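You operate a simulated robot arm through the tools that you are given. There is no shell and no other tool. Be economical: measure what you need, move in short steps, check, and stop when the job is done.

The job below is to be done with a simulated robot arm. You get a single attempt, and the scene is never put back.

Task
Open the left desk drawer, put the steel weight from the middle shelf of the screen rack inside, then shut the drawer. Fetch the all green tray and set it on the top of the pump bench. Press the vent button three times. Close the right desk drawer. Take the black block from the top of the green cabinet and put it on the top of the wooden desk. Put the orange and purple tray on the wooden table away on the shelf under the wooden bench. Do these in any order. Set down upright: steel weight, black block.

It is judged by the outcome, as a careful person would: the job done as asked, and still so three seconds after it is handed in. It fails if anything else is knocked over, pushed out of place, dropped, spilled or broken.

Robot
A 7-joint arm with a two-finger parallel gripper on a trunk, on a base that drives. Base frame: it is fixed to the floor where the robot stands at the start and does not move with it; the origin is under the middle of the robot, x ahead of it, y to its left, z up. Lengths are in m, angles in rad, forces in N, time in s.
With the tool pointing down near the work surface it reaches from about 0.1 to 0.62 m from the robot's upright axis, wherever it stands. Its first joint turns from -2.897 to 2.897 rad. Places, roughly: all green tray (12x5x4 cm) [-0.8, 0.2, 0.5]; black block (5x3x3 cm) [-1, -2.7, 1.1]; left desk drawer [0.7, 0, 0.7]; left desk drawer inside [0.8, 0, 0.7]; orange and purple tray (16x5x4 cm) [-1.8, -4.9, 0.8]; right desk drawer [0.5, -1.2, 0.7]; shelf under the wooden bench [-5.3, -9.4, 0.4]; steel weight (8x5x5 cm) [-0.6, 0.2, 0.5]; top of the pump bench [-3.6, 0.2, 0.8]; top of the wooden desk [0.8, -0.6, 0.9]; vent button [0.5, -0.4, 0.9]. Payload 3.43 kg.
The TCP is the grasp point between the finger pads, 0.034 m short of the fingertips. In the tool frame z runs along the fingers and y along their closing line. Largest opening 0.128 m; finger width 0.024, thickness 0.012; the body of the gripper, 0.048 by 0.13 m, starts 0.096 m behind the TCP.
Orientation is that of the tool frame in the base frame, as [roll, pitch, yaw] about the fixed x, y, z axes, in that order (R = Rz(yaw) Ry(pitch) Rx(roll)). With the fingers straight down and closing along the base's y, the tool's x points along the base's -x, its y along +y and its z along -z.

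Tools
- The arm moves only by the tool step_arm. Its argument "moves" is text: rows parted by semicolons, each of 7 numbers parted by spaces: the shift along the tool's x, y, z in m, then the turn, a rotation vector about the tool's x, y, z in rad, then the opening, from 0 (shut) to 1 (fully open). In form: x y z wx wy wz jaw; .... A call has 1 to 10 rows; each row is the pose to reach, as a shift and turn from the pose commanded when the call began, along the tool's axes at that moment. Rows are played at 5 a second. More than 0.05 m and 0.15 rad between two rows, or a gripper value outside its range, and nothing of the call is played. Where a pose cannot be reached the arm comes as near as it can. A force on the tool above 40 N (or 10 N above the force at the start of the call, whichever is more), or a blocked arm, ends the call early, and 0.2 s more pass. The fingers move at their own pace (about 0.108 m/s each) and stop on an object; they squeeze with about 24 N. The grip force told is the motor's: it shows also when the fingers shut on nothing. Time passes only in rows, and 0.2 s behind the last, so rows that repeat a pose let the fingers close. The reply holds the time, the measured pose of the TCP, the force on the tool along the base axes, the opening and the grip force, in the units named above and with some noise, with the torque about the TCP (base axes, N m) and any sound that the robot's microphone picked up.
- Cameras (640 x 400 px; columns grow to the right, rows downward): "scene" is now at [-0.0366, 0.1527, 1.5274]; the picture's right is [0.24, -0.97, 0.00], its down [-0.90, -0.22, -0.36] and it looks along [0.35, 0.09, -0.93] (base axes); focal length 214 px, centre (320, 200). "wrist" rides on the gripper at [0.076, -0.011, -0.16] in the tool frame; the picture's right is [0.15, 0.99, 0.00], its down [-0.88, 0.13, -0.46] and it looks along [-0.45, 0.07, 0.89] (tool axes); focal length 234 px, centre (320, 200). There is no depth. A picture from a camera that has moved, and an enlarged one, comes with that camera's place and axes in the base frame and with its lens.
- get_image(camera): a new picture of that camera. The clock stands still meanwhile.
- lift_body(by): slides the trunk up (or, below 0, down) by that many m; the arm and the scene camera ride with it, the base frame stays. It gives what a move gives, with no picture.
- drive_base(legs): drives the robot by 1 to 6 legs, each [ahead, left, turn to the left] in m, m and rad, along the robot's own axes; the way and the turn of a leg run together, so that a leg with both is an arc; at most 1.5 m and 3.142 rad a leg. The arm and the cameras ride along, it lands a little off, and it stops where it bumps. It gives what a move gives.
- turn_head(pan, tilt): turns the head with the scene camera to pan (to the left, within 1.501 rad either way) and tilt (down, from -0.506 to 1.204), counted from straight ahead of the robot. It gives what a move gives.
- inspect(camera, box): a new picture of the part [left, top, right, bottom] of that camera's present view, enlarged. The clock stands still meanwhile.
- job_done(): hands the job in; it is judged then, once.

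Go step by step. Nothing tells you exact positions but the pictures and the camera data: compare them with the known pose of the tool, close in by small moves and look again before you grip or let go. The budget is 186 turns and 156 pictures, counting those below and the enlarged ones. Unless the task says otherwise, let go and move clear before handing in.

The tools are called after "Emit:" as a command line: name --argument value ..., lists and objects as JSON in quotes. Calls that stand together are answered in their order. step_arm: Moves the arm, as the interface text tells. Its arguments: {"type":"object","properties":{"moves":{"type":"string"}},"required":["moves"]} The other tools are called the same way: lift_body (by) slides the trunk up or down; drive_base (legs) drives the base; turn_head (pan, tilt) turns the head that bears the scene camera; get_image (camera) takes a picture; inspect (camera, box) takes an enlarged picture of a part of a camera's view; job_done () hands the job in.

At the start:

```text
t: 0.0
ee_pos: [0.3303, -0.2638, 1.246]
ee_rot: [3.141, 0.0, 3.142]
force: [-0.2, 0.0, 0.5]
wrist_torque: [0.0, -0.03, -0.01]
gripper_width: 0.1279
grasp_force: 0.1
trunk travel left (down, up): [-0.275, 0.049]
robot x, y, heading: [-0.0001, -0.0012, 0.002]
head pan, tilt: [0.243, 1.201]
```

scene: 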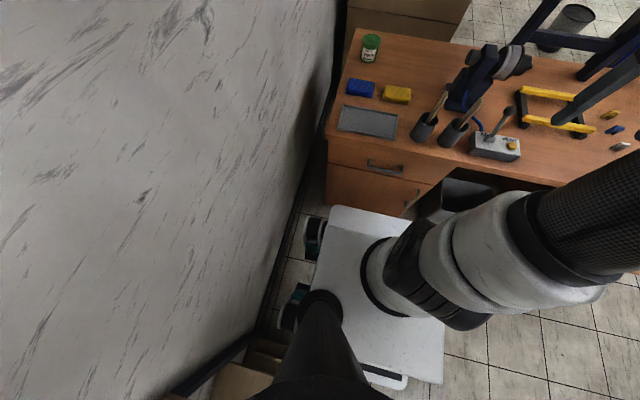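
wrist: 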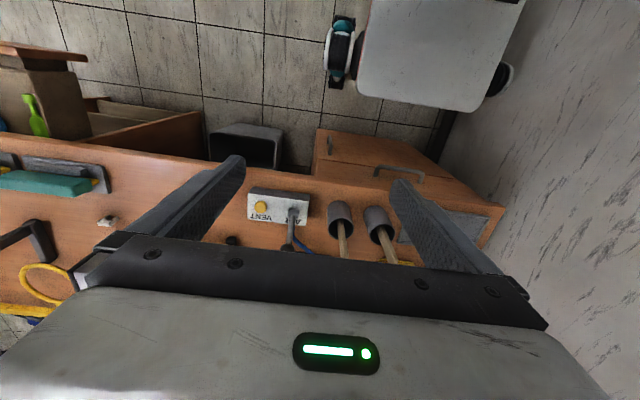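

I see the desk ahead with the vent box and the left drawer (closed), and the right drawer seems open. I'll look around with the head first.

Emit:
turn_head --pan -0.5 --tilt 0.75

Emit:
get_image --camera "scene"

Emit:
turn_head --pan 1.5 --tilt 0.6

Emit:
get_image --camera "scene"

Emit:
turn_head --pan -1.5 --tilt 0.4

Emit:
get_image --camera "scene"

```text
t: 1.1
ee_pos: [0.3294, -0.2645, 1.2456]
ee_rot: [-3.141, -0.001, 3.142]
force: [-0.2, 0.1, 0.2]
wrist_torque: [0.03, 0.01, -0.01]
gripper_width: 0.128
grasp_force: 0.1
trunk travel left (down, up): [-0.275, 0.049]
robot x, y, heading: [-0.0003, 0.0023, -0.001]
head pan, tilt: [-0.499, 0.75]
```

```text
153 pictures are left
camera scene: at [-0.0181, 0.0997, 1.5591], right [-0.48, -0.88, 0.0], down [-0.6, 0.33, -0.73], along [0.64, -0.35, -0.68], focal length 214 px, centre (320, 200)
```

scene: 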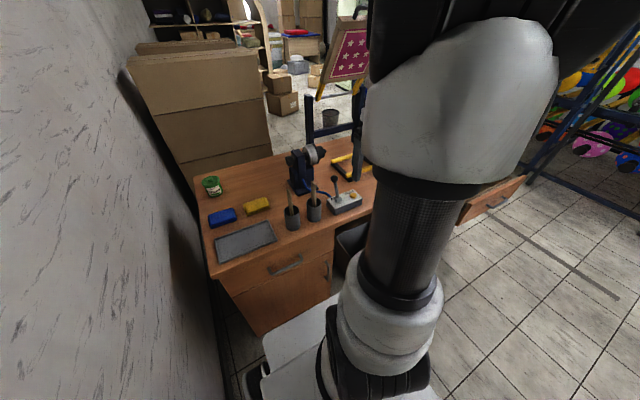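

```text
t: 3.0
ee_pos: [0.3305, -0.2654, 1.2459]
ee_rot: [3.141, 0.0, 3.141]
force: [0.3, -0.3, 0.2]
wrist_torque: [0.02, -0.01, 0.03]
gripper_width: 0.128
grasp_force: 0.0
trunk travel left (down, up): [-0.275, 0.049]
robot x, y, heading: [0.0004, 0.0024, 0.001]
head pan, tilt: [1.499, 0.6]
```

```text
152 pictures are left
camera scene: at [-0.0845, 0.2275, 1.572], right [1.0, -0.07, 0.0], down [-0.04, -0.56, -0.83], along [0.06, 0.82, -0.56], focal length 214 px, centre (320, 200)
```

scene: 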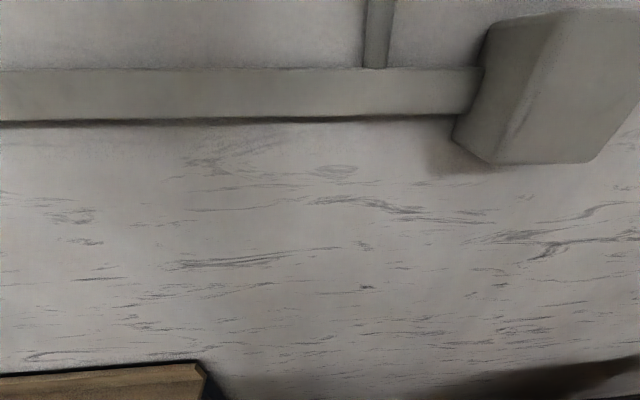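

```text
t: 5.6
ee_pos: [0.3297, -0.2637, 1.2466]
ee_rot: [-3.141, -0.001, -3.141]
force: [-0.1, -0.4, -0.9]
wrist_torque: [0.01, 0.04, -0.01]
gripper_width: 0.128
grasp_force: 0.1
trunk travel left (down, up): [-0.275, 0.049]
robot x, y, heading: [0.0013, -0.0008, 0.001]
head pan, tilt: [-1.499, 0.4]
```

```text
151 pictures are left
camera scene: at [-0.0842, 0.0469, 1.5902], right [-1.0, -0.07, 0.0], down [-0.03, 0.39, -0.92], along [0.07, -0.92, -0.39], focal length 214 px, centre (320, 200)
```

scene: 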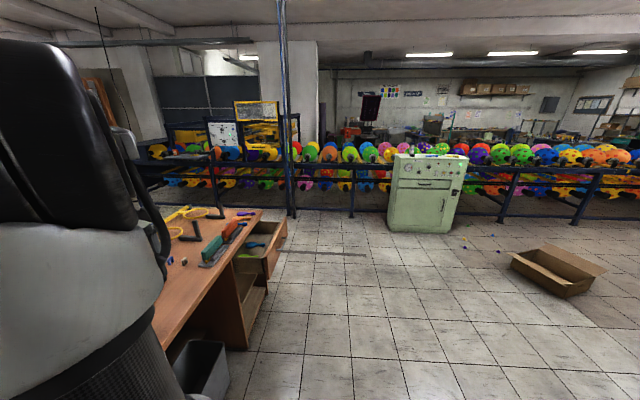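

The button comes out at about [0.536, -0.372, 0.92] by triangulation from both first pictures. The lever beside it needs a closer look.

Emit:
inspect --camera "wrist" --box '[200, 150, 440, 300]'

Emit:
turn_head --pan -0.3 --tilt 0.9

Emit:
get_image --camera "scene"

```text
2.67 times, centred on (320, 225) of wrist
camera zoom: at [0.2551, -0.2753, 1.4055], right [-0.15, 0.99, 0.0], down [0.88, 0.13, 0.46], along [0.45, 0.07, -0.89], focal length 624 px, centre (320, 133)
```

zoom: 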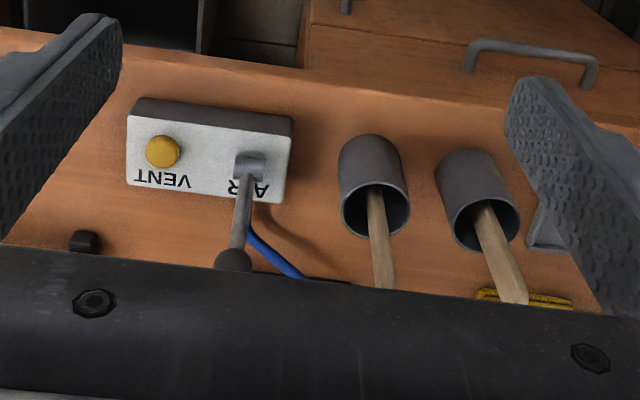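

```text
t: 7.0
ee_pos: [0.3296, -0.2661, 1.2463]
ee_rot: [3.141, 0.0, -3.141]
force: [-0.9, -0.8, 0.0]
wrist_torque: [0.01, 0.01, -0.01]
gripper_width: 0.128
grasp_force: 0.1
trunk travel left (down, up): [-0.275, 0.049]
robot x, y, heading: [-0.0, 0.001, 0.001]
head pan, tilt: [-0.3, 0.901]
```

```text
149 pictures are left
camera scene: at [-0.0188, 0.1169, 1.5472], right [-0.3, -0.96, 0.0], down [-0.75, 0.23, -0.62], along [0.59, -0.18, -0.78], focal length 214 px, centre (320, 200)
```

scene: 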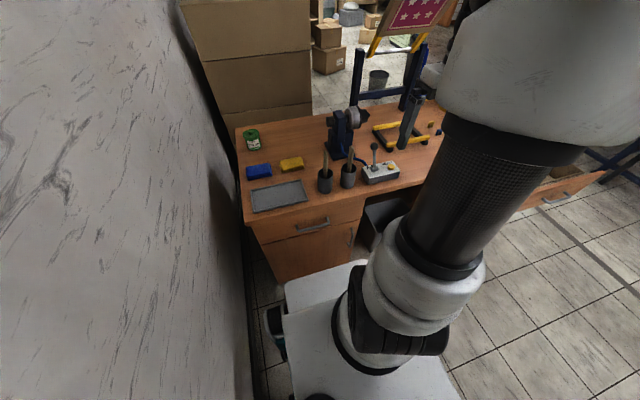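

The lever knob is near [0.59, -0.30, 1.0], so a straight-down press at the button clears it. I drive right a little to bring the button within reach.

Emit:
drive_base --legs '[[0, -0.25, 0]]'

Emit:
get_image --camera "wrist"

```text
t: 10.0
ee_pos: [0.3295, -0.5139, 1.2461]
ee_rot: [-3.141, 0.0, -3.142]
force: [-0.2, 0.4, -0.3]
wrist_torque: [-0.01, 0.0, 0.02]
gripper_width: 0.128
grasp_force: 0.1
trunk travel left (down, up): [-0.275, 0.049]
robot x, y, heading: [-0.0035, -0.2503, -0.003]
head pan, tilt: [-0.3, 0.901]
```

```text
148 pictures are left
camera wrist: at [0.2544, -0.5241, 1.4055], right [-0.14, 0.99, 0.0], down [0.88, 0.13, 0.46], along [0.45, 0.07, -0.89], focal length 234 px, centre (320, 200)
```

wrist: 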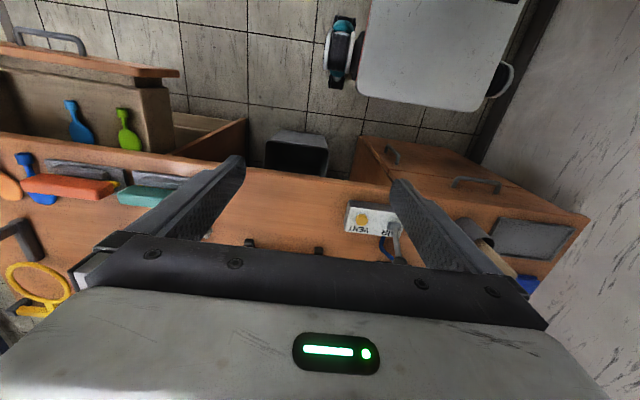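

Button confirmed near [0.535, -0.377, 0.92]. I close the fingers and move over it.

Emit:
step_arm --moves "-0.0342 0.023 0 0 0 0 0; -0.0685 0.046 0 0 0 0 0; -0.1027 0.069 0 0 0 0 0; -0.137 0.092 0 0 0 0 0; -0.171 0.115 0 0 0 0 0; -0.2055 0.137 0 0 0 0 0; -0.2055 0.137 0.05 0 0 0 0; -0.2055 0.137 0.1 0 0 0 0; -0.2055 0.137 0.15 0 0 0 0; -0.2055 0.137 0.2 0 0 0 0"

Emit:
get_image --camera "wrist"

Emit:
get_image --camera "scene"

```text
t: 12.2
ee_pos: [0.536, -0.3777, 1.0453]
ee_rot: [3.141, 0.0, 3.139]
force: [1.4, 0.7, 0.9]
wrist_torque: [0.02, 0.05, 0.01]
gripper_width: 0.0
grasp_force: 23.4
trunk travel left (down, up): [-0.275, 0.049]
robot x, y, heading: [-0.0019, -0.2497, -0.004]
head pan, tilt: [-0.3, 0.901]
```

```text
147 pictures are left
camera wrist: at [0.4604, -0.3879, 1.2044], right [-0.14, 0.99, 0.0], down [0.88, 0.13, 0.46], along [0.45, 0.07, -0.89], focal length 234 px, centre (320, 200)
```

wrist: 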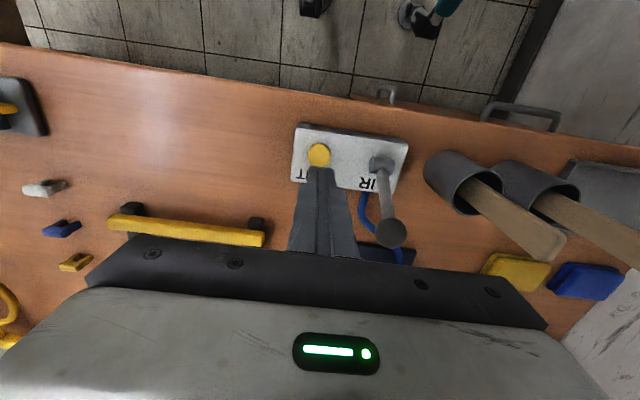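

```text
146 pictures are left
camera scene: at [-0.0186, -0.1313, 1.5472], right [-0.3, -0.95, 0.0], down [-0.75, 0.23, -0.62], along [0.59, -0.18, -0.78], focal length 214 px, centre (320, 200)
```

scene: 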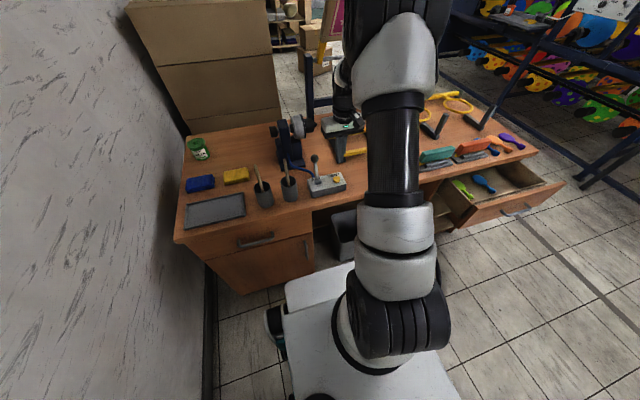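

The closed fingertips sit over the button. I lower to just above it and press gently in small steps.

Emit:
step_arm --moves "0 0.001 0.04 0 0 0 0; 0 0.001 0.08 0 0 0 0; 0 0.001 0.085 0 0 0 0; 0 0.001 0.09 0 0 0 0; 0 0.001 0.093 0 0 0 0; 0 0.001 0.096 0 0 0 0"

Emit:
inspect --camera "wrist" --box '[240, 80, 440, 205]'

```text
t: 13.6
ee_pos: [0.5355, -0.3757, 0.9502]
ee_rot: [-3.141, 0.0, 3.14]
force: [1.1, 0.6, 0.2]
wrist_torque: [0.02, 0.02, -0.01]
gripper_width: 0.0002
grasp_force: 23.7
trunk travel left (down, up): [-0.275, 0.049]
robot x, y, heading: [-0.0005, -0.2487, -0.005]
head pan, tilt: [-0.3, 0.901]
```

```text
3.20 times, centred on (340, 142) of wrist
camera zoom: at [0.4605, -0.3857, 1.1095], right [-0.14, 0.99, 0.0], down [0.88, 0.13, 0.46], along [0.45, 0.07, -0.89], focal length 749 px, centre (256, 384)
```

zoom: 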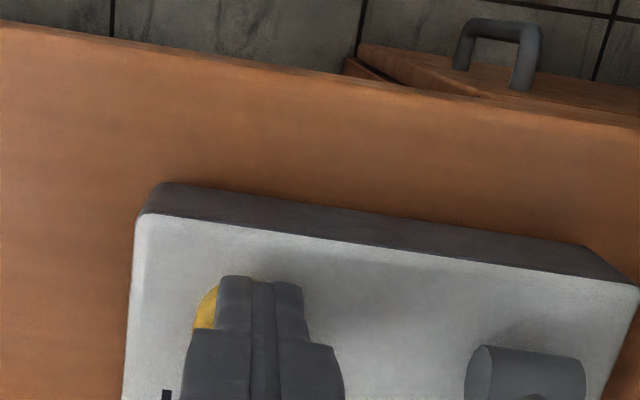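

The tip is above the button but a few mm to its +y side. I shift and press in fine steps.

Emit:
step_arm --moves "0 -0.006 0 0 0 0 0; 0 -0.006 0.003 0 0 0 0; 0 -0.006 0.006 0 0 0 0; 0 -0.006 0.009 0 0 0 0; 0 -0.006 0.012 0 0 0 0"

Emit:
inspect --camera "wrist" --box '[240, 80, 440, 205]'

```text
t: 14.8
ee_pos: [0.5355, -0.3816, 0.9429]
ee_rot: [-3.139, 0.006, 3.14]
force: [-8.0, 3.4, 31.3]
wrist_torque: [0.1, 0.16, 0.0]
gripper_width: 0.0
grasp_force: 24.1
trunk travel left (down, up): [-0.275, 0.049]
robot x, y, heading: [-0.0002, -0.2479, -0.003]
head pan, tilt: [-0.3, 0.901]
heard: click
```

```text
3.20 times, centred on (340, 142) of wrist
camera zoom: at [0.4592, -0.392, 1.1009], right [-0.14, 0.99, 0.0], down [0.88, 0.13, 0.46], along [0.46, 0.06, -0.89], focal length 749 px, centre (256, 384)
```

zoom: 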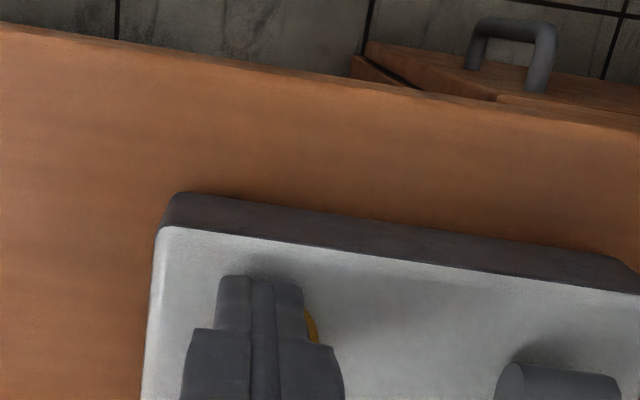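

One click heard, so that is one press. I lift fully and press again.

Emit:
step_arm --moves "0 0.002 -0.012 0 0 0 0; 0 0.002 -0.02 0 0 0 0; 0 0.002 -0.02 0 0 0 0"

Emit:
step_arm --moves "0 0 0.008 0 0 0 0; 0 0 0.012 0 0 0 0; 0 0 0.015 0 0 0 0; 0 0 0.018 0 0 0 0; 0 0 0.02 0 0 0 0"

Emit:
step_arm --moves "0 0 -0.012 0 0 0 0; 0 0 -0.02 0 0 0 0; 0 0 -0.02 0 0 0 0"

```text
t: 15.6
ee_pos: [0.5354, -0.3801, 0.9595]
ee_rot: [-3.14, -0.003, 3.14]
force: [0.3, 0.4, 0.3]
wrist_torque: [0.01, 0.0, -0.02]
gripper_width: 0.0
grasp_force: 23.8
trunk travel left (down, up): [-0.275, 0.049]
robot x, y, heading: [0.0019, -0.2484, -0.004]
head pan, tilt: [-0.3, 0.901]
```

```text
t: 16.8
ee_pos: [0.5356, -0.3802, 0.9425]
ee_rot: [-3.14, 0.007, -3.141]
force: [-0.3, 1.8, 30.7]
wrist_torque: [0.09, -0.04, -0.1]
gripper_width: 0.0
grasp_force: 23.4
trunk travel left (down, up): [-0.275, 0.049]
robot x, y, heading: [-0.0023, -0.2469, -0.004]
head pan, tilt: [-0.3, 0.901]
heard: click
```

```text
t: 17.6
ee_pos: [0.5346, -0.3806, 0.9577]
ee_rot: [3.141, -0.002, 3.141]
force: [-0.2, 0.3, 0.2]
wrist_torque: [-0.01, 0.02, -0.01]
gripper_width: 0.0001
grasp_force: 23.7
trunk travel left (down, up): [-0.275, 0.049]
robot x, y, heading: [-0.0018, -0.2468, -0.004]
head pan, tilt: [-0.3, 0.901]
```

Two clicks so far; now the third press, then a lift well clear.

Emit:
step_arm --moves "0 0 0.008 0 0 0 0; 0 0 0.012 0 0 0 0; 0 0 0.015 0 0 0 0; 0 0 0.018 0 0 0 0; 0 0 0.02 0 0 0 0"

Emit:
step_arm --moves "0 0 -0.04 0 0 0 0; 0 0 -0.09 0 0 0 0; 0 0 -0.14 0 0 0 0; 0 0 -0.19 0 0 0 0; 0.05 0 -0.19 0 0 0 0; 0.1 0 -0.19 0 0 0 0; 0.15 0 -0.19 0 0 0 0; 0.2 0 -0.19 0 0 0 0"

Emit:
get_image --camera "wrist"

Emit:
turn_head --pan -1.0 --tilt 0.8

Emit:
get_image --camera "scene"

```text
t: 18.8
ee_pos: [0.5349, -0.3791, 0.9416]
ee_rot: [-3.141, 0.004, 3.14]
force: [-7.3, 2.7, 31.7]
wrist_torque: [0.11, 0.13, 0.0]
gripper_width: 0.0
grasp_force: 23.7
trunk travel left (down, up): [-0.275, 0.049]
robot x, y, heading: [-0.002, -0.2465, -0.006]
head pan, tilt: [-0.3, 0.901]
heard: click
```

```text
t: 20.6
ee_pos: [0.3337, -0.3792, 1.1277]
ee_rot: [3.14, 0.0, 3.14]
force: [0.8, 0.6, 0.0]
wrist_torque: [0.0, 0.0, -0.05]
gripper_width: 0.0001
grasp_force: 23.7
trunk travel left (down, up): [-0.275, 0.049]
robot x, y, heading: [-0.0018, -0.2461, -0.001]
head pan, tilt: [-0.3, 0.901]
```

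```text
143 pictures are left
camera wrist: at [0.2595, -0.39, 1.2872], right [-0.14, 0.99, 0.0], down [0.88, 0.13, 0.46], along [0.45, 0.07, -0.89], focal length 234 px, centre (320, 200)
```

wrist: 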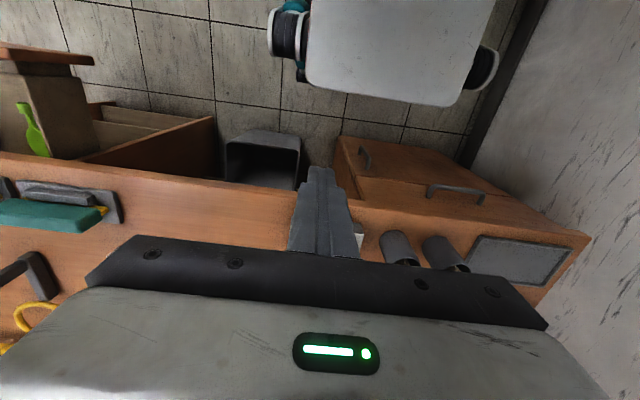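

```text
t: 21.7
ee_pos: [0.337, -0.3796, 1.1281]
ee_rot: [-3.142, 0.0, 3.139]
force: [0.6, 1.1, 0.1]
wrist_torque: [0.02, 0.01, 0.02]
gripper_width: 0.0
grasp_force: 24.3
trunk travel left (down, up): [-0.275, 0.049]
robot x, y, heading: [0.0018, -0.2497, 0.001]
head pan, tilt: [-1.0, 0.799]
```

```text
142 pictures are left
camera scene: at [-0.0473, -0.1767, 1.5551], right [-0.84, -0.54, 0.0], down [-0.39, 0.6, -0.7], along [0.38, -0.59, -0.72], focal length 214 px, centre (320, 200)
```

scene: 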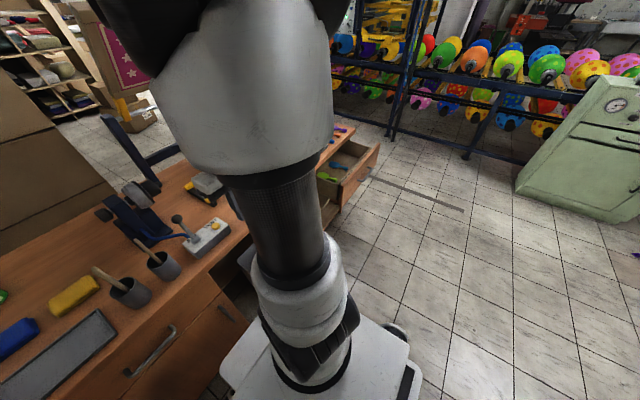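

Three clicks: the vent button is done. The right drawer is pulled out, its front at about x 0.32, y −0.97…−1.54. I drive diagonally back and right to face it, then look.

Emit:
drive_base --legs '[[-0.35, -1.0, 0]]'

Emit:
turn_head --pan 0.3 --tilt 0.8

Emit:
get_image --camera "scene"

Emit:
get_image --camera "wrist"

```text
t: 31.7
ee_pos: [-0.0036, -1.3825, 1.129]
ee_rot: [-3.141, 0.0, -3.132]
force: [0.4, -0.7, -0.3]
wrist_torque: [0.03, -0.02, 0.02]
gripper_width: 0.0
grasp_force: 24.1
trunk travel left (down, up): [-0.275, 0.049]
robot x, y, heading: [-0.3421, -1.2561, 0.009]
head pan, tilt: [-1.0, 0.799]
```

```text
t: 33.1
ee_pos: [-0.0042, -1.3836, 1.1278]
ee_rot: [3.141, 0.0, -3.132]
force: [0.6, 0.8, 0.4]
wrist_torque: [-0.01, -0.05, 0.0]
gripper_width: 0.0
grasp_force: 24.3
trunk travel left (down, up): [-0.275, 0.049]
robot x, y, heading: [-0.3406, -1.2547, 0.006]
head pan, tilt: [0.3, 0.799]
```

```text
141 pictures are left
camera scene: at [-0.3576, -1.0928, 1.5551], right [0.31, -0.95, 0.0], down [-0.68, -0.22, -0.7], along [0.66, 0.21, -0.72], focal length 214 px, centre (320, 200)
```

scene: 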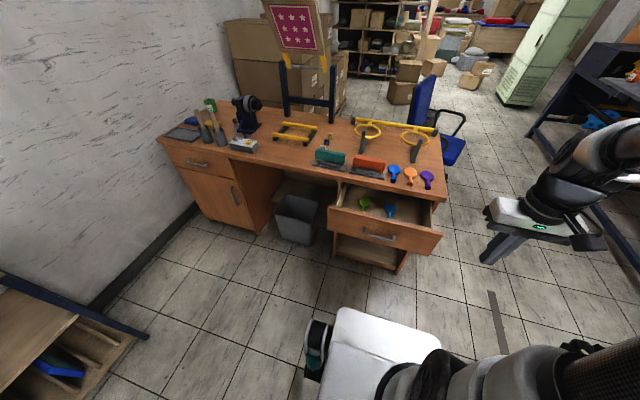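

```text
140 pictures are left
camera wrist: at [-0.0794, -1.3943, 1.2873], right [-0.16, 0.99, 0.0], down [0.88, 0.14, 0.46], along [0.45, 0.07, -0.89], focal length 234 px, centre (320, 200)
```

wrist: 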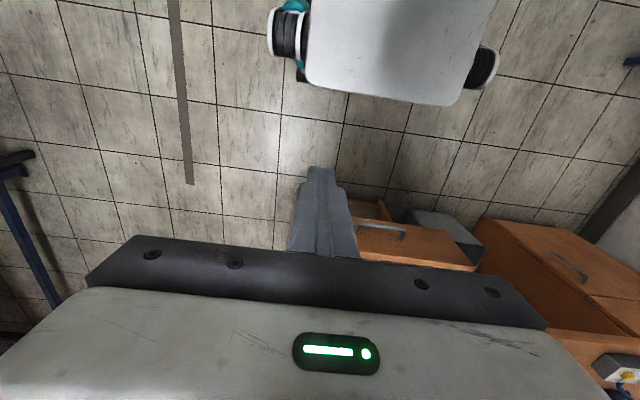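

The right drawer's handle triangulates to about [0.25, -1.17, 0.76], so the front spans y −0.93…−1.42. I'll lower the trunk and turn the closed gripper to point forward, to push the panel beside the handle.

Emit:
lift_body --by -0.2

Emit:
step_arm --moves "-0.01 0.03 0 0 -0.145 0 0; -0.03 0.06 0 0 -0.29 0 0; -0.05 0.09 0 0 -0.435 0 0; -0.07 0.12 0 0 -0.58 0 0; -0.09 0.15 0 0 -0.725 0 0; -0.11 0.18 0 0 -0.87 0 0; -0.13 0.21 0 0 -1.015 0 0; -0.15 0.24 0 0 -1.16 0 0; -0.16 0.27 0 0 -1.305 0 0; -0.16 0.30 0 0 -1.45 0 0"

Emit:
get_image --camera "scene"

Emit:
get_image --camera "wrist"

```text
t: 35.3
ee_pos: [-0.0045, -1.3824, 0.9283]
ee_rot: [-3.142, -0.001, -3.131]
force: [0.3, -0.8, 0.1]
wrist_torque: [0.01, -0.01, 0.01]
gripper_width: 0.0001
grasp_force: 24.5
trunk travel left (down, up): [-0.075, 0.249]
robot x, y, heading: [-0.3427, -1.2571, 0.011]
head pan, tilt: [0.3, 0.799]
```

```text
t: 37.5
ee_pos: [0.1504, -1.0804, 0.9275]
ee_rot: [-3.139, 1.452, -3.128]
force: [0.6, 0.0, -0.1]
wrist_torque: [-0.04, -0.02, 0.01]
gripper_width: 0.0
grasp_force: 24.1
out of reach, approached as far as the arm can: row 5, 6, 7, 8
trunk travel left (down, up): [-0.075, 0.249]
robot x, y, heading: [-0.3407, -1.2562, 0.013]
head pan, tilt: [0.3, 0.799]
```

```text
139 pictures are left
camera scene: at [-0.3579, -1.093, 1.3552], right [0.31, -0.95, 0.0], down [-0.68, -0.22, -0.7], along [0.66, 0.21, -0.72], focal length 214 px, centre (320, 200)
```

scene: 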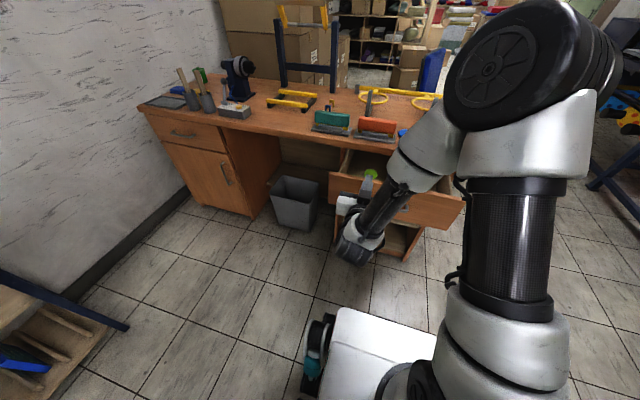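

```text
138 pictures are left
camera wrist: at [-0.0162, -1.093, 0.8705], right [-0.03, 0.99, -0.15], down [-0.35, 0.13, 0.93], along [0.94, 0.08, 0.34], focal length 234 px, centre (320, 200)
```

wrist: 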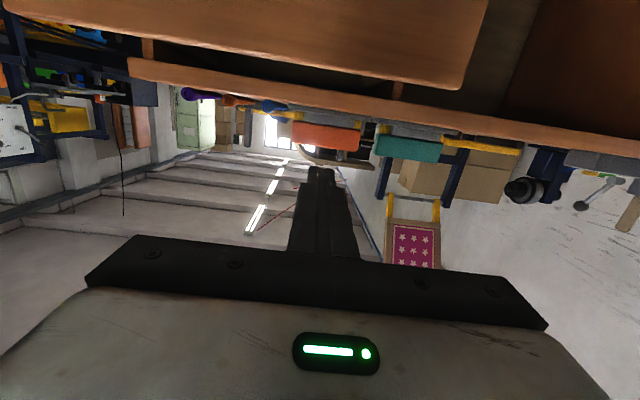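

The gripper points forward now. I lower it to drawer-front height, staying short of the panel.

Emit:
step_arm --moves "0.041 0 0.005 0 -0.03 0 0; 0.082 0 0.01 0 -0.06 0 0; 0.123 0 0.015 0 -0.09 0 0; 0.16 0 0.02 0 -0.12 0 0"

Emit:
inspect --camera "scene" --box '[260, 130, 480, 268]'

Emit:
get_image --camera "wrist"

```text
t: 38.5
ee_pos: [0.1526, -1.0816, 0.7685]
ee_rot: [-0.992, 1.571, -0.979]
force: [0.2, -0.5, 0.1]
wrist_torque: [-0.02, 0.0, -0.02]
gripper_width: 0.0
grasp_force: 24.0
trunk travel left (down, up): [-0.075, 0.249]
robot x, y, heading: [-0.3428, -1.2561, 0.011]
head pan, tilt: [0.3, 0.799]
```

```text
2.90 times, centred on (370, 199) of scene
camera zoom: at [-0.3578, -1.0929, 1.3552], right [0.31, -0.95, 0.0], down [-0.68, -0.22, -0.7], along [0.66, 0.21, -0.72], focal length 622 px, centre (175, 203)
```

zoom: 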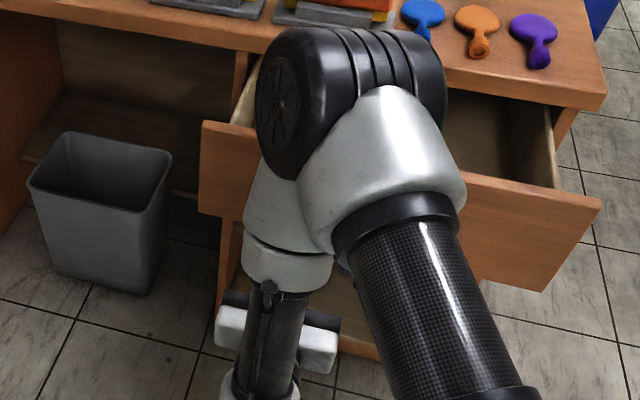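

```text
136 pictures are left
camera wrist: at [-0.0066, -1.0942, 0.692], right [-0.01, 0.99, -0.15], down [-0.46, 0.13, 0.88], along [0.89, 0.08, 0.45], focal length 234 px, centre (320, 200)
```

wrist: 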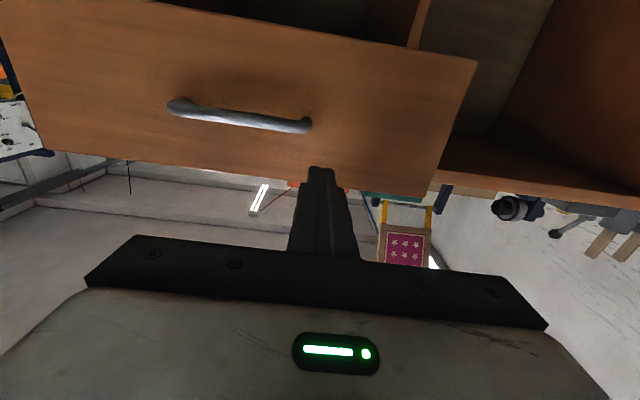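

The panel runs z 0.62–0.81 with the handle at z 0.73; the fingertips are above and left of the handle. I drive ahead to push the drawer most of the way in.

Emit:
drive_base --legs '[[0.26, 0, 0]]'

Emit:
get_image --camera "wrist"

Emit:
get_image --camera "scene"

```text
t: 40.4
ee_pos: [0.412, -1.0788, 0.7682]
ee_rot: [0.185, 1.57, 0.195]
force: [-1.0, -0.2, -0.4]
wrist_torque: [0.03, 0.0, -0.05]
gripper_width: 0.0
grasp_force: 23.9
trunk travel left (down, up): [-0.075, 0.249]
robot x, y, heading: [-0.0804, -1.2566, 0.009]
head pan, tilt: [0.3, 0.799]
```

```text
135 pictures are left
camera wrist: at [0.2533, -1.0917, 0.6924], right [-0.01, 0.99, -0.15], down [-0.46, 0.13, 0.88], along [0.89, 0.08, 0.45], focal length 234 px, centre (320, 200)
```

wrist: 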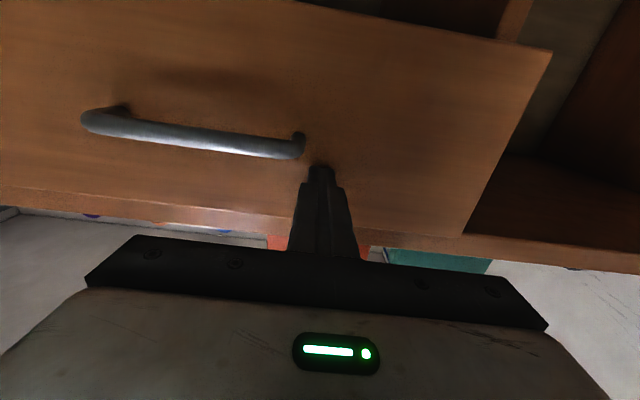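

```text
134 pictures are left
camera scene: at [-0.0978, -1.09, 1.3551], right [0.31, -0.95, 0.0], down [-0.68, -0.22, -0.7], along [0.66, 0.21, -0.72], focal length 214 px, centre (320, 200)
```

scene: 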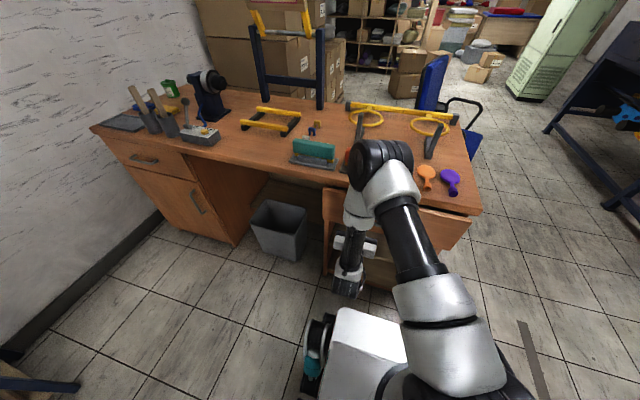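

The drawer is nearly closed. I push the rest with the arm until it stops.

Emit:
step_arm --moves "0 0 0.02 0 0 0 0; 0 0 0.035 0 0 0 0; 0 0 0.05 0 0 0 0; 0 0 0.06 0 0 0 0; 0 0 0.07 0 0 0 0; 0 0 0.08 0 0 0 0; 0 0 0.09 0 0 0 0; 0 0 0.1 0 0 0 0"

Emit:
get_image --camera "wrist"

Emit:
get_image --camera "scene"

```text
t: 41.1
ee_pos: [0.4485, -1.0799, 0.7696]
ee_rot: [-2.425, 1.568, -2.412]
force: [-16.1, -2.9, 8.8]
wrist_torque: [-0.1, -0.37, -0.23]
gripper_width: 0.0
grasp_force: 24.0
trunk travel left (down, up): [-0.075, 0.249]
robot x, y, heading: [-0.0832, -1.2543, 0.008]
head pan, tilt: [0.3, 0.799]
stopped in row 3: the force on the tool passed its limit at 56 N (the readings are from after the stop); the commanded pose is now the measured one
```

```text
133 pictures are left
camera wrist: at [0.2899, -1.0922, 0.6933], right [-0.01, 0.99, -0.15], down [-0.46, 0.13, 0.88], along [0.89, 0.08, 0.45], focal length 234 px, centre (320, 200)
```

wrist: 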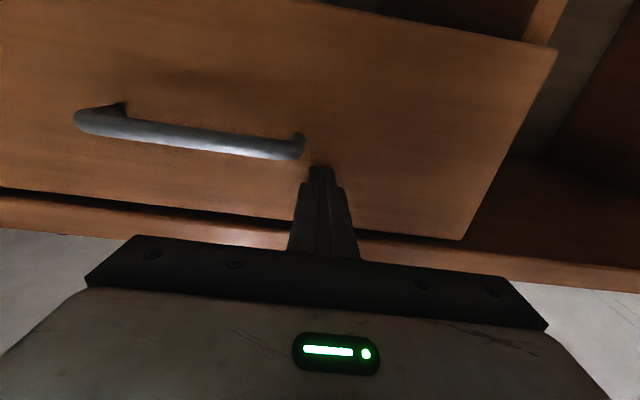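

```text
132 pictures are left
camera scene: at [-0.1, -1.0904, 1.3554], right [0.31, -0.95, 0.0], down [-0.68, -0.22, -0.7], along [0.66, 0.21, -0.72], focal length 214 px, centre (320, 200)
```

scene: 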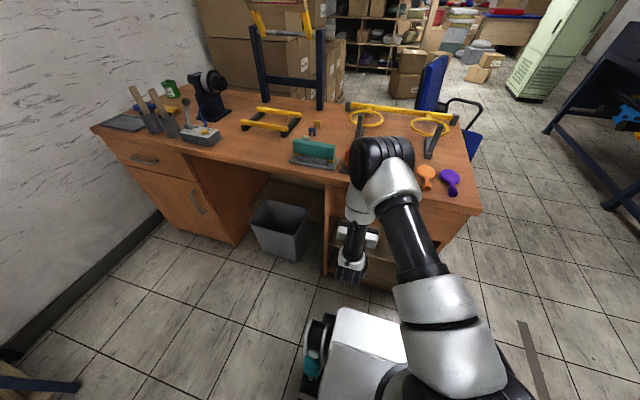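

It met a firm stop at tip x≈0.48. I back away and check that it's fully shut.

Emit:
drive_base --legs '[[-0.35, 0.15, 0]]'

Emit:
inspect --camera "scene" --box '[120, 80, 520, 330]'

Emit:
get_image --camera "wrist"

```text
t: 43.5
ee_pos: [0.0988, -0.9328, 0.7669]
ee_rot: [-2.834, 1.565, -2.824]
force: [0.3, -0.1, 0.7]
wrist_torque: [0.01, 0.01, 0.01]
gripper_width: 0.0001
grasp_force: 24.0
trunk travel left (down, up): [-0.075, 0.249]
robot x, y, heading: [-0.4352, -1.1079, 0.008]
head pan, tilt: [0.3, 0.799]
```

```text
1.60 times, centred on (320, 205) of scene
camera zoom: at [-0.4494, -0.9441, 1.3551], right [0.3, -0.95, 0.0], down [-0.68, -0.22, -0.7], along [0.66, 0.21, -0.72], focal length 343 px, centre (320, 192)
```

zoom: 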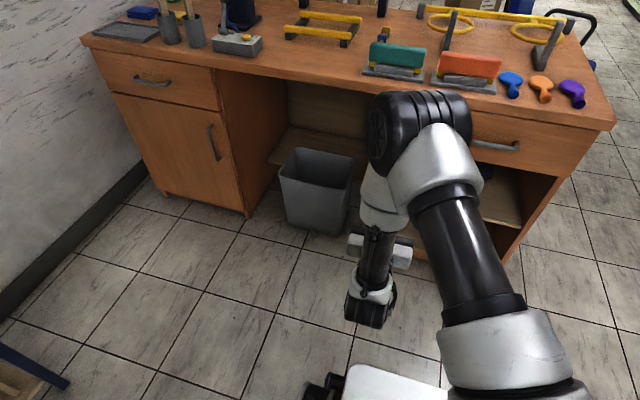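

```text
130 pictures are left
camera wrist: at [-0.0603, -0.9465, 0.6921], right [-0.01, 0.99, -0.15], down [-0.45, 0.13, 0.88], along [0.89, 0.08, 0.45], focal length 234 px, centre (320, 200)
```

wrist: 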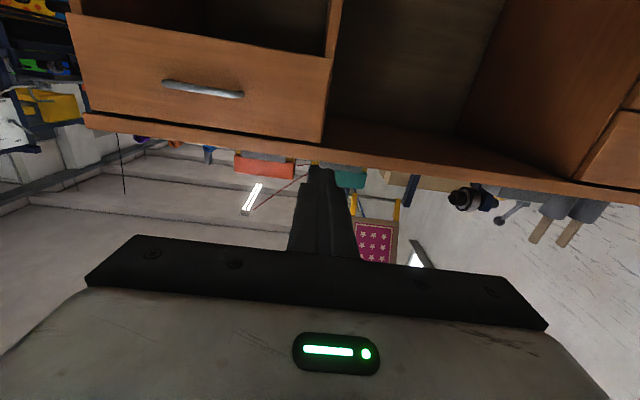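

The right drawer is flush. The left drawer handle is around [0.45, -0.01, 0.73]. Before driving there I look at the screen rack on the left to know its footprint.

Emit:
turn_head --pan 1.4 --tilt 0.7

Emit:
get_image --camera "scene"

```text
t: 44.9
ee_pos: [0.1001, -0.9339, 0.7678]
ee_rot: [-2.83, 1.564, -2.819]
force: [-0.2, -0.2, 0.0]
wrist_torque: [-0.01, 0.02, 0.06]
gripper_width: 0.0
grasp_force: 24.3
trunk travel left (down, up): [-0.075, 0.249]
robot x, y, heading: [-0.4339, -1.1056, 0.008]
head pan, tilt: [1.4, 0.7]
```

```text
129 pictures are left
camera scene: at [-0.5125, -0.8849, 1.3633], right [0.99, -0.16, 0.0], down [-0.1, -0.64, -0.76], along [0.12, 0.75, -0.64], focal length 214 px, centre (320, 200)
```

scene: 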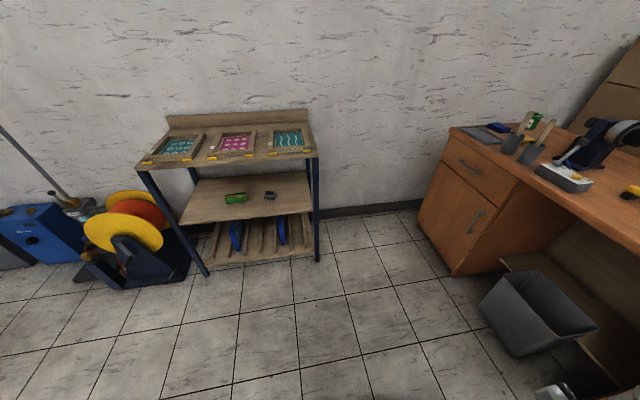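

The rack stands at x −1.19…−0.39 with its front at y≈0.03; the steel weight (≈[-0.66, 0.23]) and green tray (≈[-0.88, 0.23]) are on its middle shelf (z≈0.48). I inspect them.

Emit:
inspect --camera "scene" --box '[170, 150, 330, 250]'

```text
4.00 times, centred on (250, 200) of scene
camera zoom: at [-0.5125, -0.8849, 1.3633], right [0.99, -0.16, 0.0], down [-0.1, -0.64, -0.76], along [0.12, 0.75, -0.64], focal length 858 px, centre (600, 200)
```

zoom: 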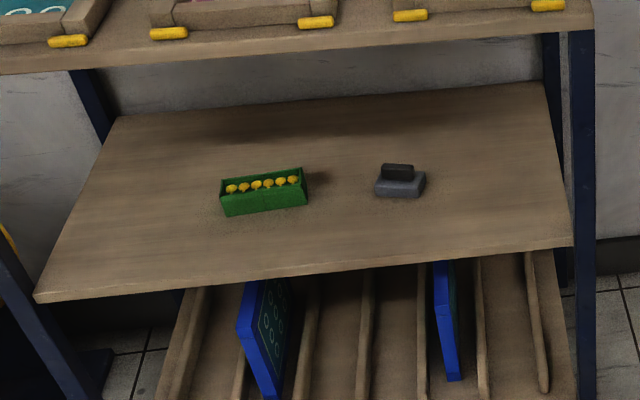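

The weight has a knob on top and the tray holds yellow pieces, so both must stay level. First the left drawer: I roll the forward-pointing gripper 90° so its fingers close vertically.

Emit:
step_arm --moves "0 0 0 0 0 -0.15 0; 0 0 0 0 0 -0.3 0.2; 0 0 0 0 0 -0.45 0.5; 0 0 0 0 0 -0.6 0.5; 0 0 0 0 0 -0.75 0.5; 0 0 0 0 0 -0.9 0.5; 0 0 0 0 0 -1.05 0.5; 0 0 0 0 0 -1.2 0.5; 0 0 0 0 0 -1.35 0.5; 0 0 0 0 0 -1.5 0.5"

Emit:
step_arm --moves "0.02 0 0 0 0 -0.07 0.5; 0.035 0 0 0 0 -0.07 0.5"

Emit:
drive_base --legs '[[0.17, 0.76, 0]]'

Emit:
turn_head --pan 0.6 --tilt 0.8

Emit:
get_image --camera "scene"

Emit:
get_image --camera "wrist"

```text
t: 47.1
ee_pos: [0.0982, -0.9335, 0.7692]
ee_rot: [-1.577, 0.068, -1.56]
force: [-0.5, -0.3, 0.6]
wrist_torque: [0.01, -0.03, -0.01]
gripper_width: 0.0639
grasp_force: 0.0
trunk travel left (down, up): [-0.075, 0.249]
robot x, y, heading: [-0.4369, -1.1099, 0.008]
head pan, tilt: [1.4, 0.7]
```

```text
t: 47.7
ee_pos: [0.0993, -0.9686, 0.7654]
ee_rot: [-1.578, -0.003, -1.56]
force: [-0.2, -0.5, -0.2]
wrist_torque: [0.01, -0.01, -0.02]
gripper_width: 0.0643
grasp_force: 0.0
trunk travel left (down, up): [-0.075, 0.249]
robot x, y, heading: [-0.4291, -1.1067, 0.008]
head pan, tilt: [1.4, 0.7]
```

```text
t: 55.4
ee_pos: [0.2691, -0.2099, 0.766]
ee_rot: [-1.575, -0.003, -1.567]
force: [-0.2, 0.0, -0.7]
wrist_torque: [0.02, 0.01, -0.01]
gripper_width: 0.064
grasp_force: 0.1
trunk travel left (down, up): [-0.075, 0.249]
robot x, y, heading: [-0.2657, -0.3431, 0.003]
head pan, tilt: [1.4, 0.7]
```

```text
t: 56.5
ee_pos: [0.2683, -0.2114, 0.7653]
ee_rot: [-1.576, -0.004, -1.568]
force: [0.0, -0.1, 0.2]
wrist_torque: [-0.03, 0.0, 0.03]
gripper_width: 0.0641
grasp_force: 0.1
trunk travel left (down, up): [-0.075, 0.249]
robot x, y, heading: [-0.2652, -0.3456, 0.003]
head pan, tilt: [0.6, 0.799]
```

```text
127 pictures are left
camera scene: at [-0.2901, -0.1602, 1.3551], right [0.57, -0.82, 0.0], down [-0.59, -0.41, -0.7], along [0.57, 0.4, -0.72], focal length 214 px, centre (320, 200)
```

scene: 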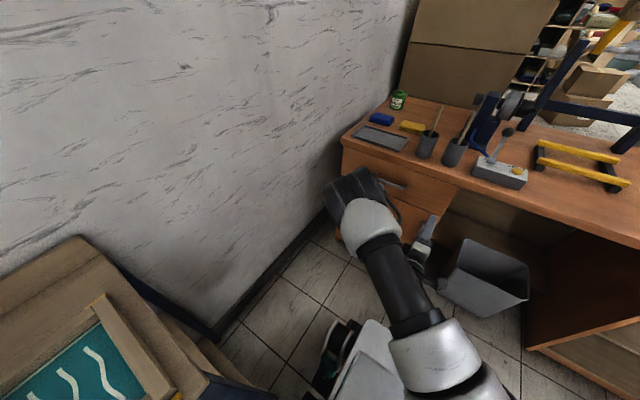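

```text
126 pictures are left
camera wrist: at [0.1107, -0.2867, 0.7773], right [-0.01, -0.15, -0.99], down [-0.46, 0.88, -0.13], along [0.89, 0.45, -0.07], focal length 234 px, centre (320, 200)
```

wrist: 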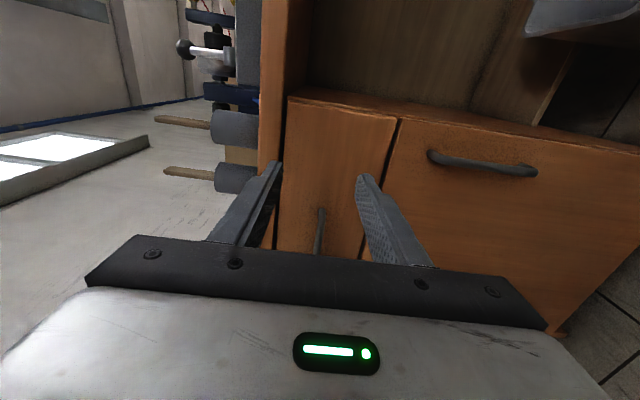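

The handle's bar is visible between the fingers at about z 0.748, its right end near y −0.10. I shift left and slightly down to line up with its middle.

Emit:
step_arm --moves "-0.045 0.005 0 0 0 0 0.5; -0.09 0.01 0 0 0 0 0.5; -0.135 0.015 0 0 0 0 0.5; -0.175 0.018 0 0 0 0 0.5; -0.175 0.018 0.04 0 0 0 0.5; -0.175 0.018 0.08 0 0 0 0.5"

Emit:
get_image --camera "wrist"

```text
t: 57.9
ee_pos: [0.3497, -0.0372, 0.7473]
ee_rot: [-1.575, -0.001, -1.567]
force: [0.3, -0.4, 0.0]
wrist_torque: [0.01, -0.02, -0.01]
gripper_width: 0.0642
grasp_force: 0.1
trunk travel left (down, up): [-0.075, 0.249]
robot x, y, heading: [-0.2615, -0.3441, 0.003]
head pan, tilt: [0.6, 0.799]
```

```text
125 pictures are left
camera wrist: at [0.1904, -0.1134, 0.7601], right [-0.01, -0.15, -0.99], down [-0.46, 0.88, -0.13], along [0.89, 0.45, -0.07], focal length 234 px, centre (320, 200)
```

wrist: 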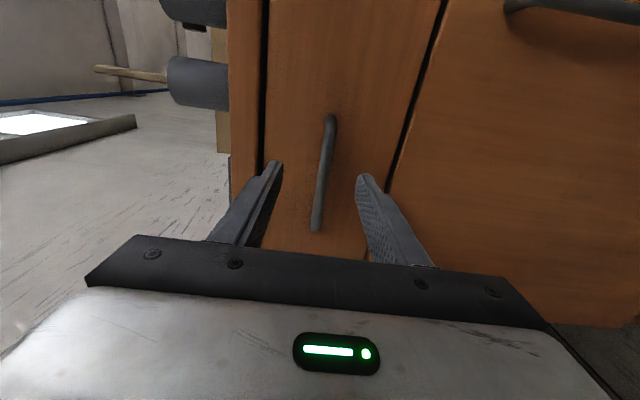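

Handle centre is about y −0.012, z 0.742. I fine-align and drive ahead so the bar sits between the pads.

Emit:
step_arm --moves "-0.022 0.005 0 0 0 0 0.5"

Emit:
drive_base --legs '[[0.085, 0, 0]]'

Emit:
get_image --camera "wrist"

```text
t: 58.3
ee_pos: [0.3479, -0.0151, 0.742]
ee_rot: [-1.577, 0.001, -1.569]
force: [-0.8, -0.1, -0.1]
wrist_torque: [0.0, 0.0, 0.03]
gripper_width: 0.0638
grasp_force: 0.0
trunk travel left (down, up): [-0.075, 0.249]
robot x, y, heading: [-0.2645, -0.3437, 0.0]
head pan, tilt: [0.6, 0.799]
```

```text
t: 59.4
ee_pos: [0.4317, -0.0172, 0.7425]
ee_rot: [-1.576, -0.002, -1.569]
force: [0.1, -0.4, -0.6]
wrist_torque: [-0.01, -0.05, -0.03]
gripper_width: 0.064
grasp_force: 0.1
trunk travel left (down, up): [-0.075, 0.249]
robot x, y, heading: [-0.18, -0.3464, 0.002]
head pan, tilt: [0.6, 0.799]
```

```text
124 pictures are left
camera wrist: at [0.2732, -0.0929, 0.7544], right [-0.01, -0.15, -0.99], down [-0.46, 0.88, -0.13], along [0.89, 0.45, -0.07], focal length 234 px, centre (320, 200)
```

wrist: 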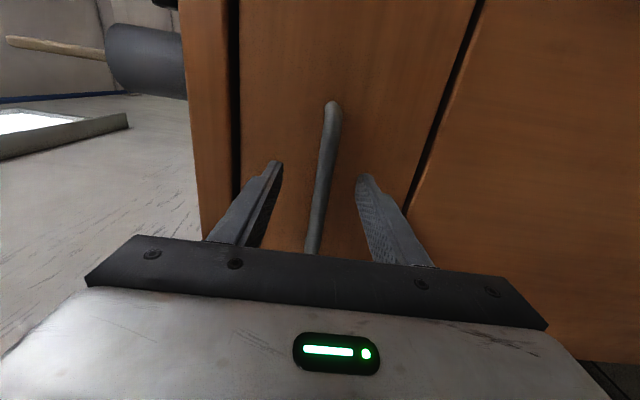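

The bar is between the fingers. I close on it.

Emit:
step_arm --moves "0 0 0.008 0 0 0 0.4; 0 0 0.008 0 0 0 0.2; 0 0 0.008 0 0 0 0; 0 0 0.008 0 0 0 0; 0 0 0.008 0 0 0 0"

Emit:
get_image --camera "wrist"

```text
t: 60.6
ee_pos: [0.4394, -0.0173, 0.7404]
ee_rot: [-1.581, -0.002, -1.568]
force: [-0.9, -0.8, -13.0]
wrist_torque: [0.25, 0.18, 0.34]
gripper_width: 0.0137
grasp_force: 45.4
trunk travel left (down, up): [-0.075, 0.249]
robot x, y, heading: [-0.1808, -0.3477, 0.004]
head pan, tilt: [0.6, 0.799]
```

```text
123 pictures are left
camera wrist: at [0.2807, -0.0931, 0.7527], right [-0.01, -0.15, -0.99], down [-0.46, 0.88, -0.13], along [0.89, 0.45, -0.08], focal length 234 px, centre (320, 200)
```

wrist: 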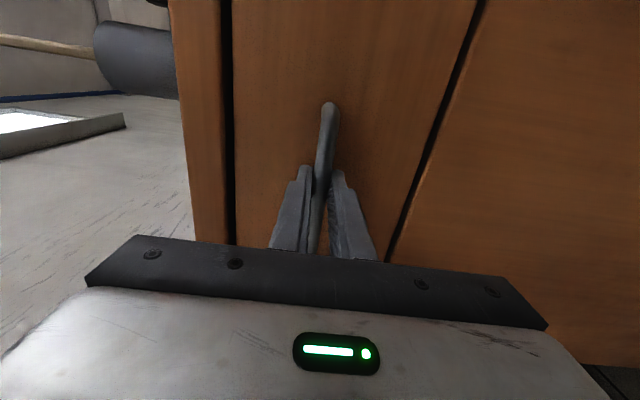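

Gripped. I pull the drawer out with the arm first.

Emit:
step_arm --moves "0 0 -0.02 0 0 0 0; 0 0 -0.04 0 0 0 0; 0 0 -0.06 0 0 0 0; 0 0 -0.08 0 0 0 0; 0 0 -0.1 0 0 0 0"

Emit:
get_image --camera "wrist"

```text
t: 61.8
ee_pos: [0.34, -0.0177, 0.7406]
ee_rot: [-1.583, 0.0, -1.567]
force: [-1.2, 6.9, -18.5]
wrist_torque: [0.13, 0.32, -0.78]
gripper_width: 0.0139
grasp_force: 45.3
trunk travel left (down, up): [-0.075, 0.249]
robot x, y, heading: [-0.184, -0.3439, -0.002]
head pan, tilt: [0.6, 0.799]
```

```text
122 pictures are left
camera wrist: at [0.1804, -0.0931, 0.7529], right [-0.01, -0.15, -0.99], down [-0.46, 0.88, -0.13], along [0.89, 0.45, -0.08], focal length 234 px, centre (320, 200)
```

wrist: 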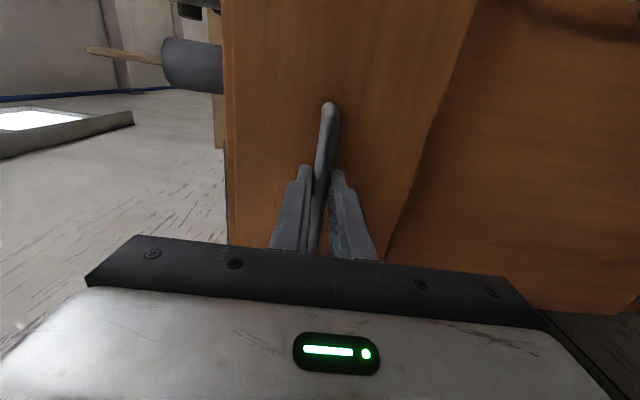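

The drawer follows. I pull another 10 cm by arm, then continue by driving back a little.

Emit:
step_arm --moves "0 0 -0.02 0 0 0 0; 0 0 -0.04 0 0 0 0; 0 0 -0.06 0 0 0 0; 0 0 -0.08 0 0 0 0; 0 0 -0.1 0 0 0 0"

Emit:
drive_base --legs '[[-0.06, 0, 0]]'

Emit:
get_image --camera "scene"

```text
t: 63.0
ee_pos: [0.2398, -0.0168, 0.7397]
ee_rot: [-1.583, -0.001, -1.569]
force: [0.2, 4.3, -23.1]
wrist_torque: [0.19, 0.34, 0.7]
gripper_width: 0.0137
grasp_force: 45.3
trunk travel left (down, up): [-0.075, 0.249]
robot x, y, heading: [-0.1825, -0.3474, -0.003]
head pan, tilt: [0.6, 0.799]
```

```text
t: 64.0
ee_pos: [0.179, -0.0169, 0.741]
ee_rot: [-1.584, -0.002, -1.57]
force: [-1.2, 7.4, -25.6]
wrist_torque: [0.24, 0.37, -0.57]
gripper_width: 0.0136
grasp_force: 44.9
trunk travel left (down, up): [-0.075, 0.249]
robot x, y, heading: [-0.2419, -0.3473, 0.002]
head pan, tilt: [0.6, 0.799]
```

```text
121 pictures are left
camera scene: at [-0.2649, -0.1588, 1.3549], right [0.57, -0.82, 0.0], down [-0.59, -0.41, -0.7], along [0.57, 0.39, -0.72], focal length 214 px, centre (320, 200)
```

scene: 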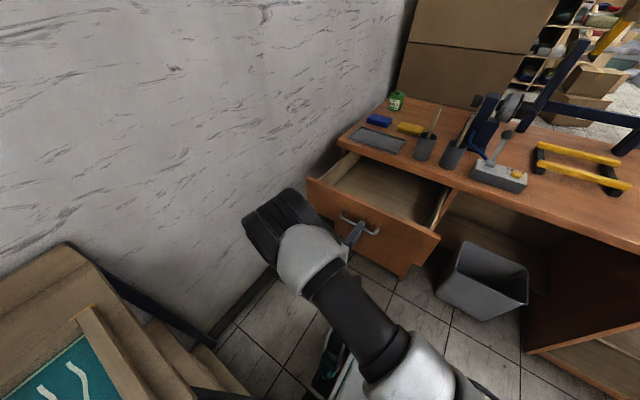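

The drawer is open about 26 cm. I release the handle and back the fingers off.

Emit:
step_arm --moves "0 0 0 0 0 0 0.3; 0 0 0 0 0 0 0.5; 0 0 0 0 0 0 0.5; 0 0 -0.03 0 0 0 0.5; 0 0 -0.07 0 0 0 0.5; 0 0 -0.1 0 0 0 0.5"

Emit:
drive_base --legs '[[-0.05, -0.15, 0]]'

Emit:
get_image --camera "scene"

```text
t: 65.4
ee_pos: [0.0804, -0.0164, 0.7421]
ee_rot: [-1.58, -0.001, -1.569]
force: [-0.6, 0.0, -0.2]
wrist_torque: [0.0, -0.02, -0.02]
gripper_width: 0.0641
grasp_force: 0.1
trunk travel left (down, up): [-0.075, 0.249]
robot x, y, heading: [-0.2441, -0.341, -0.001]
head pan, tilt: [0.6, 0.799]
```

```text
t: 67.5
ee_pos: [0.0305, -0.1666, 0.7424]
ee_rot: [-1.58, -0.003, -1.568]
force: [0.1, 0.1, -0.4]
wrist_torque: [-0.05, 0.0, 0.0]
gripper_width: 0.0635
grasp_force: 0.0
trunk travel left (down, up): [-0.075, 0.249]
robot x, y, heading: [-0.2917, -0.497, 0.001]
head pan, tilt: [0.6, 0.799]
```

```text
120 pictures are left
camera scene: at [-0.3158, -0.3104, 1.3551], right [0.57, -0.82, 0.0], down [-0.59, -0.41, -0.7], along [0.57, 0.39, -0.72], focal length 214 px, centre (320, 200)
```

scene: 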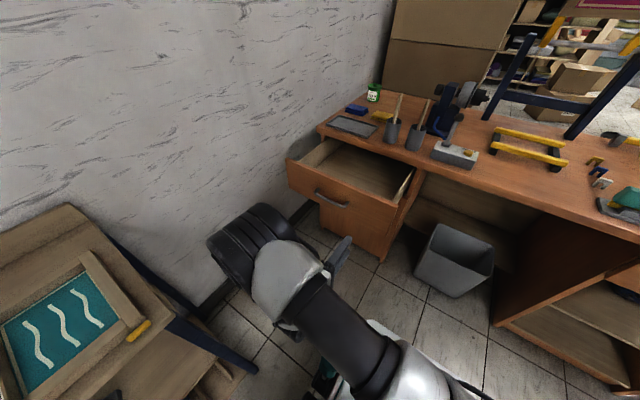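

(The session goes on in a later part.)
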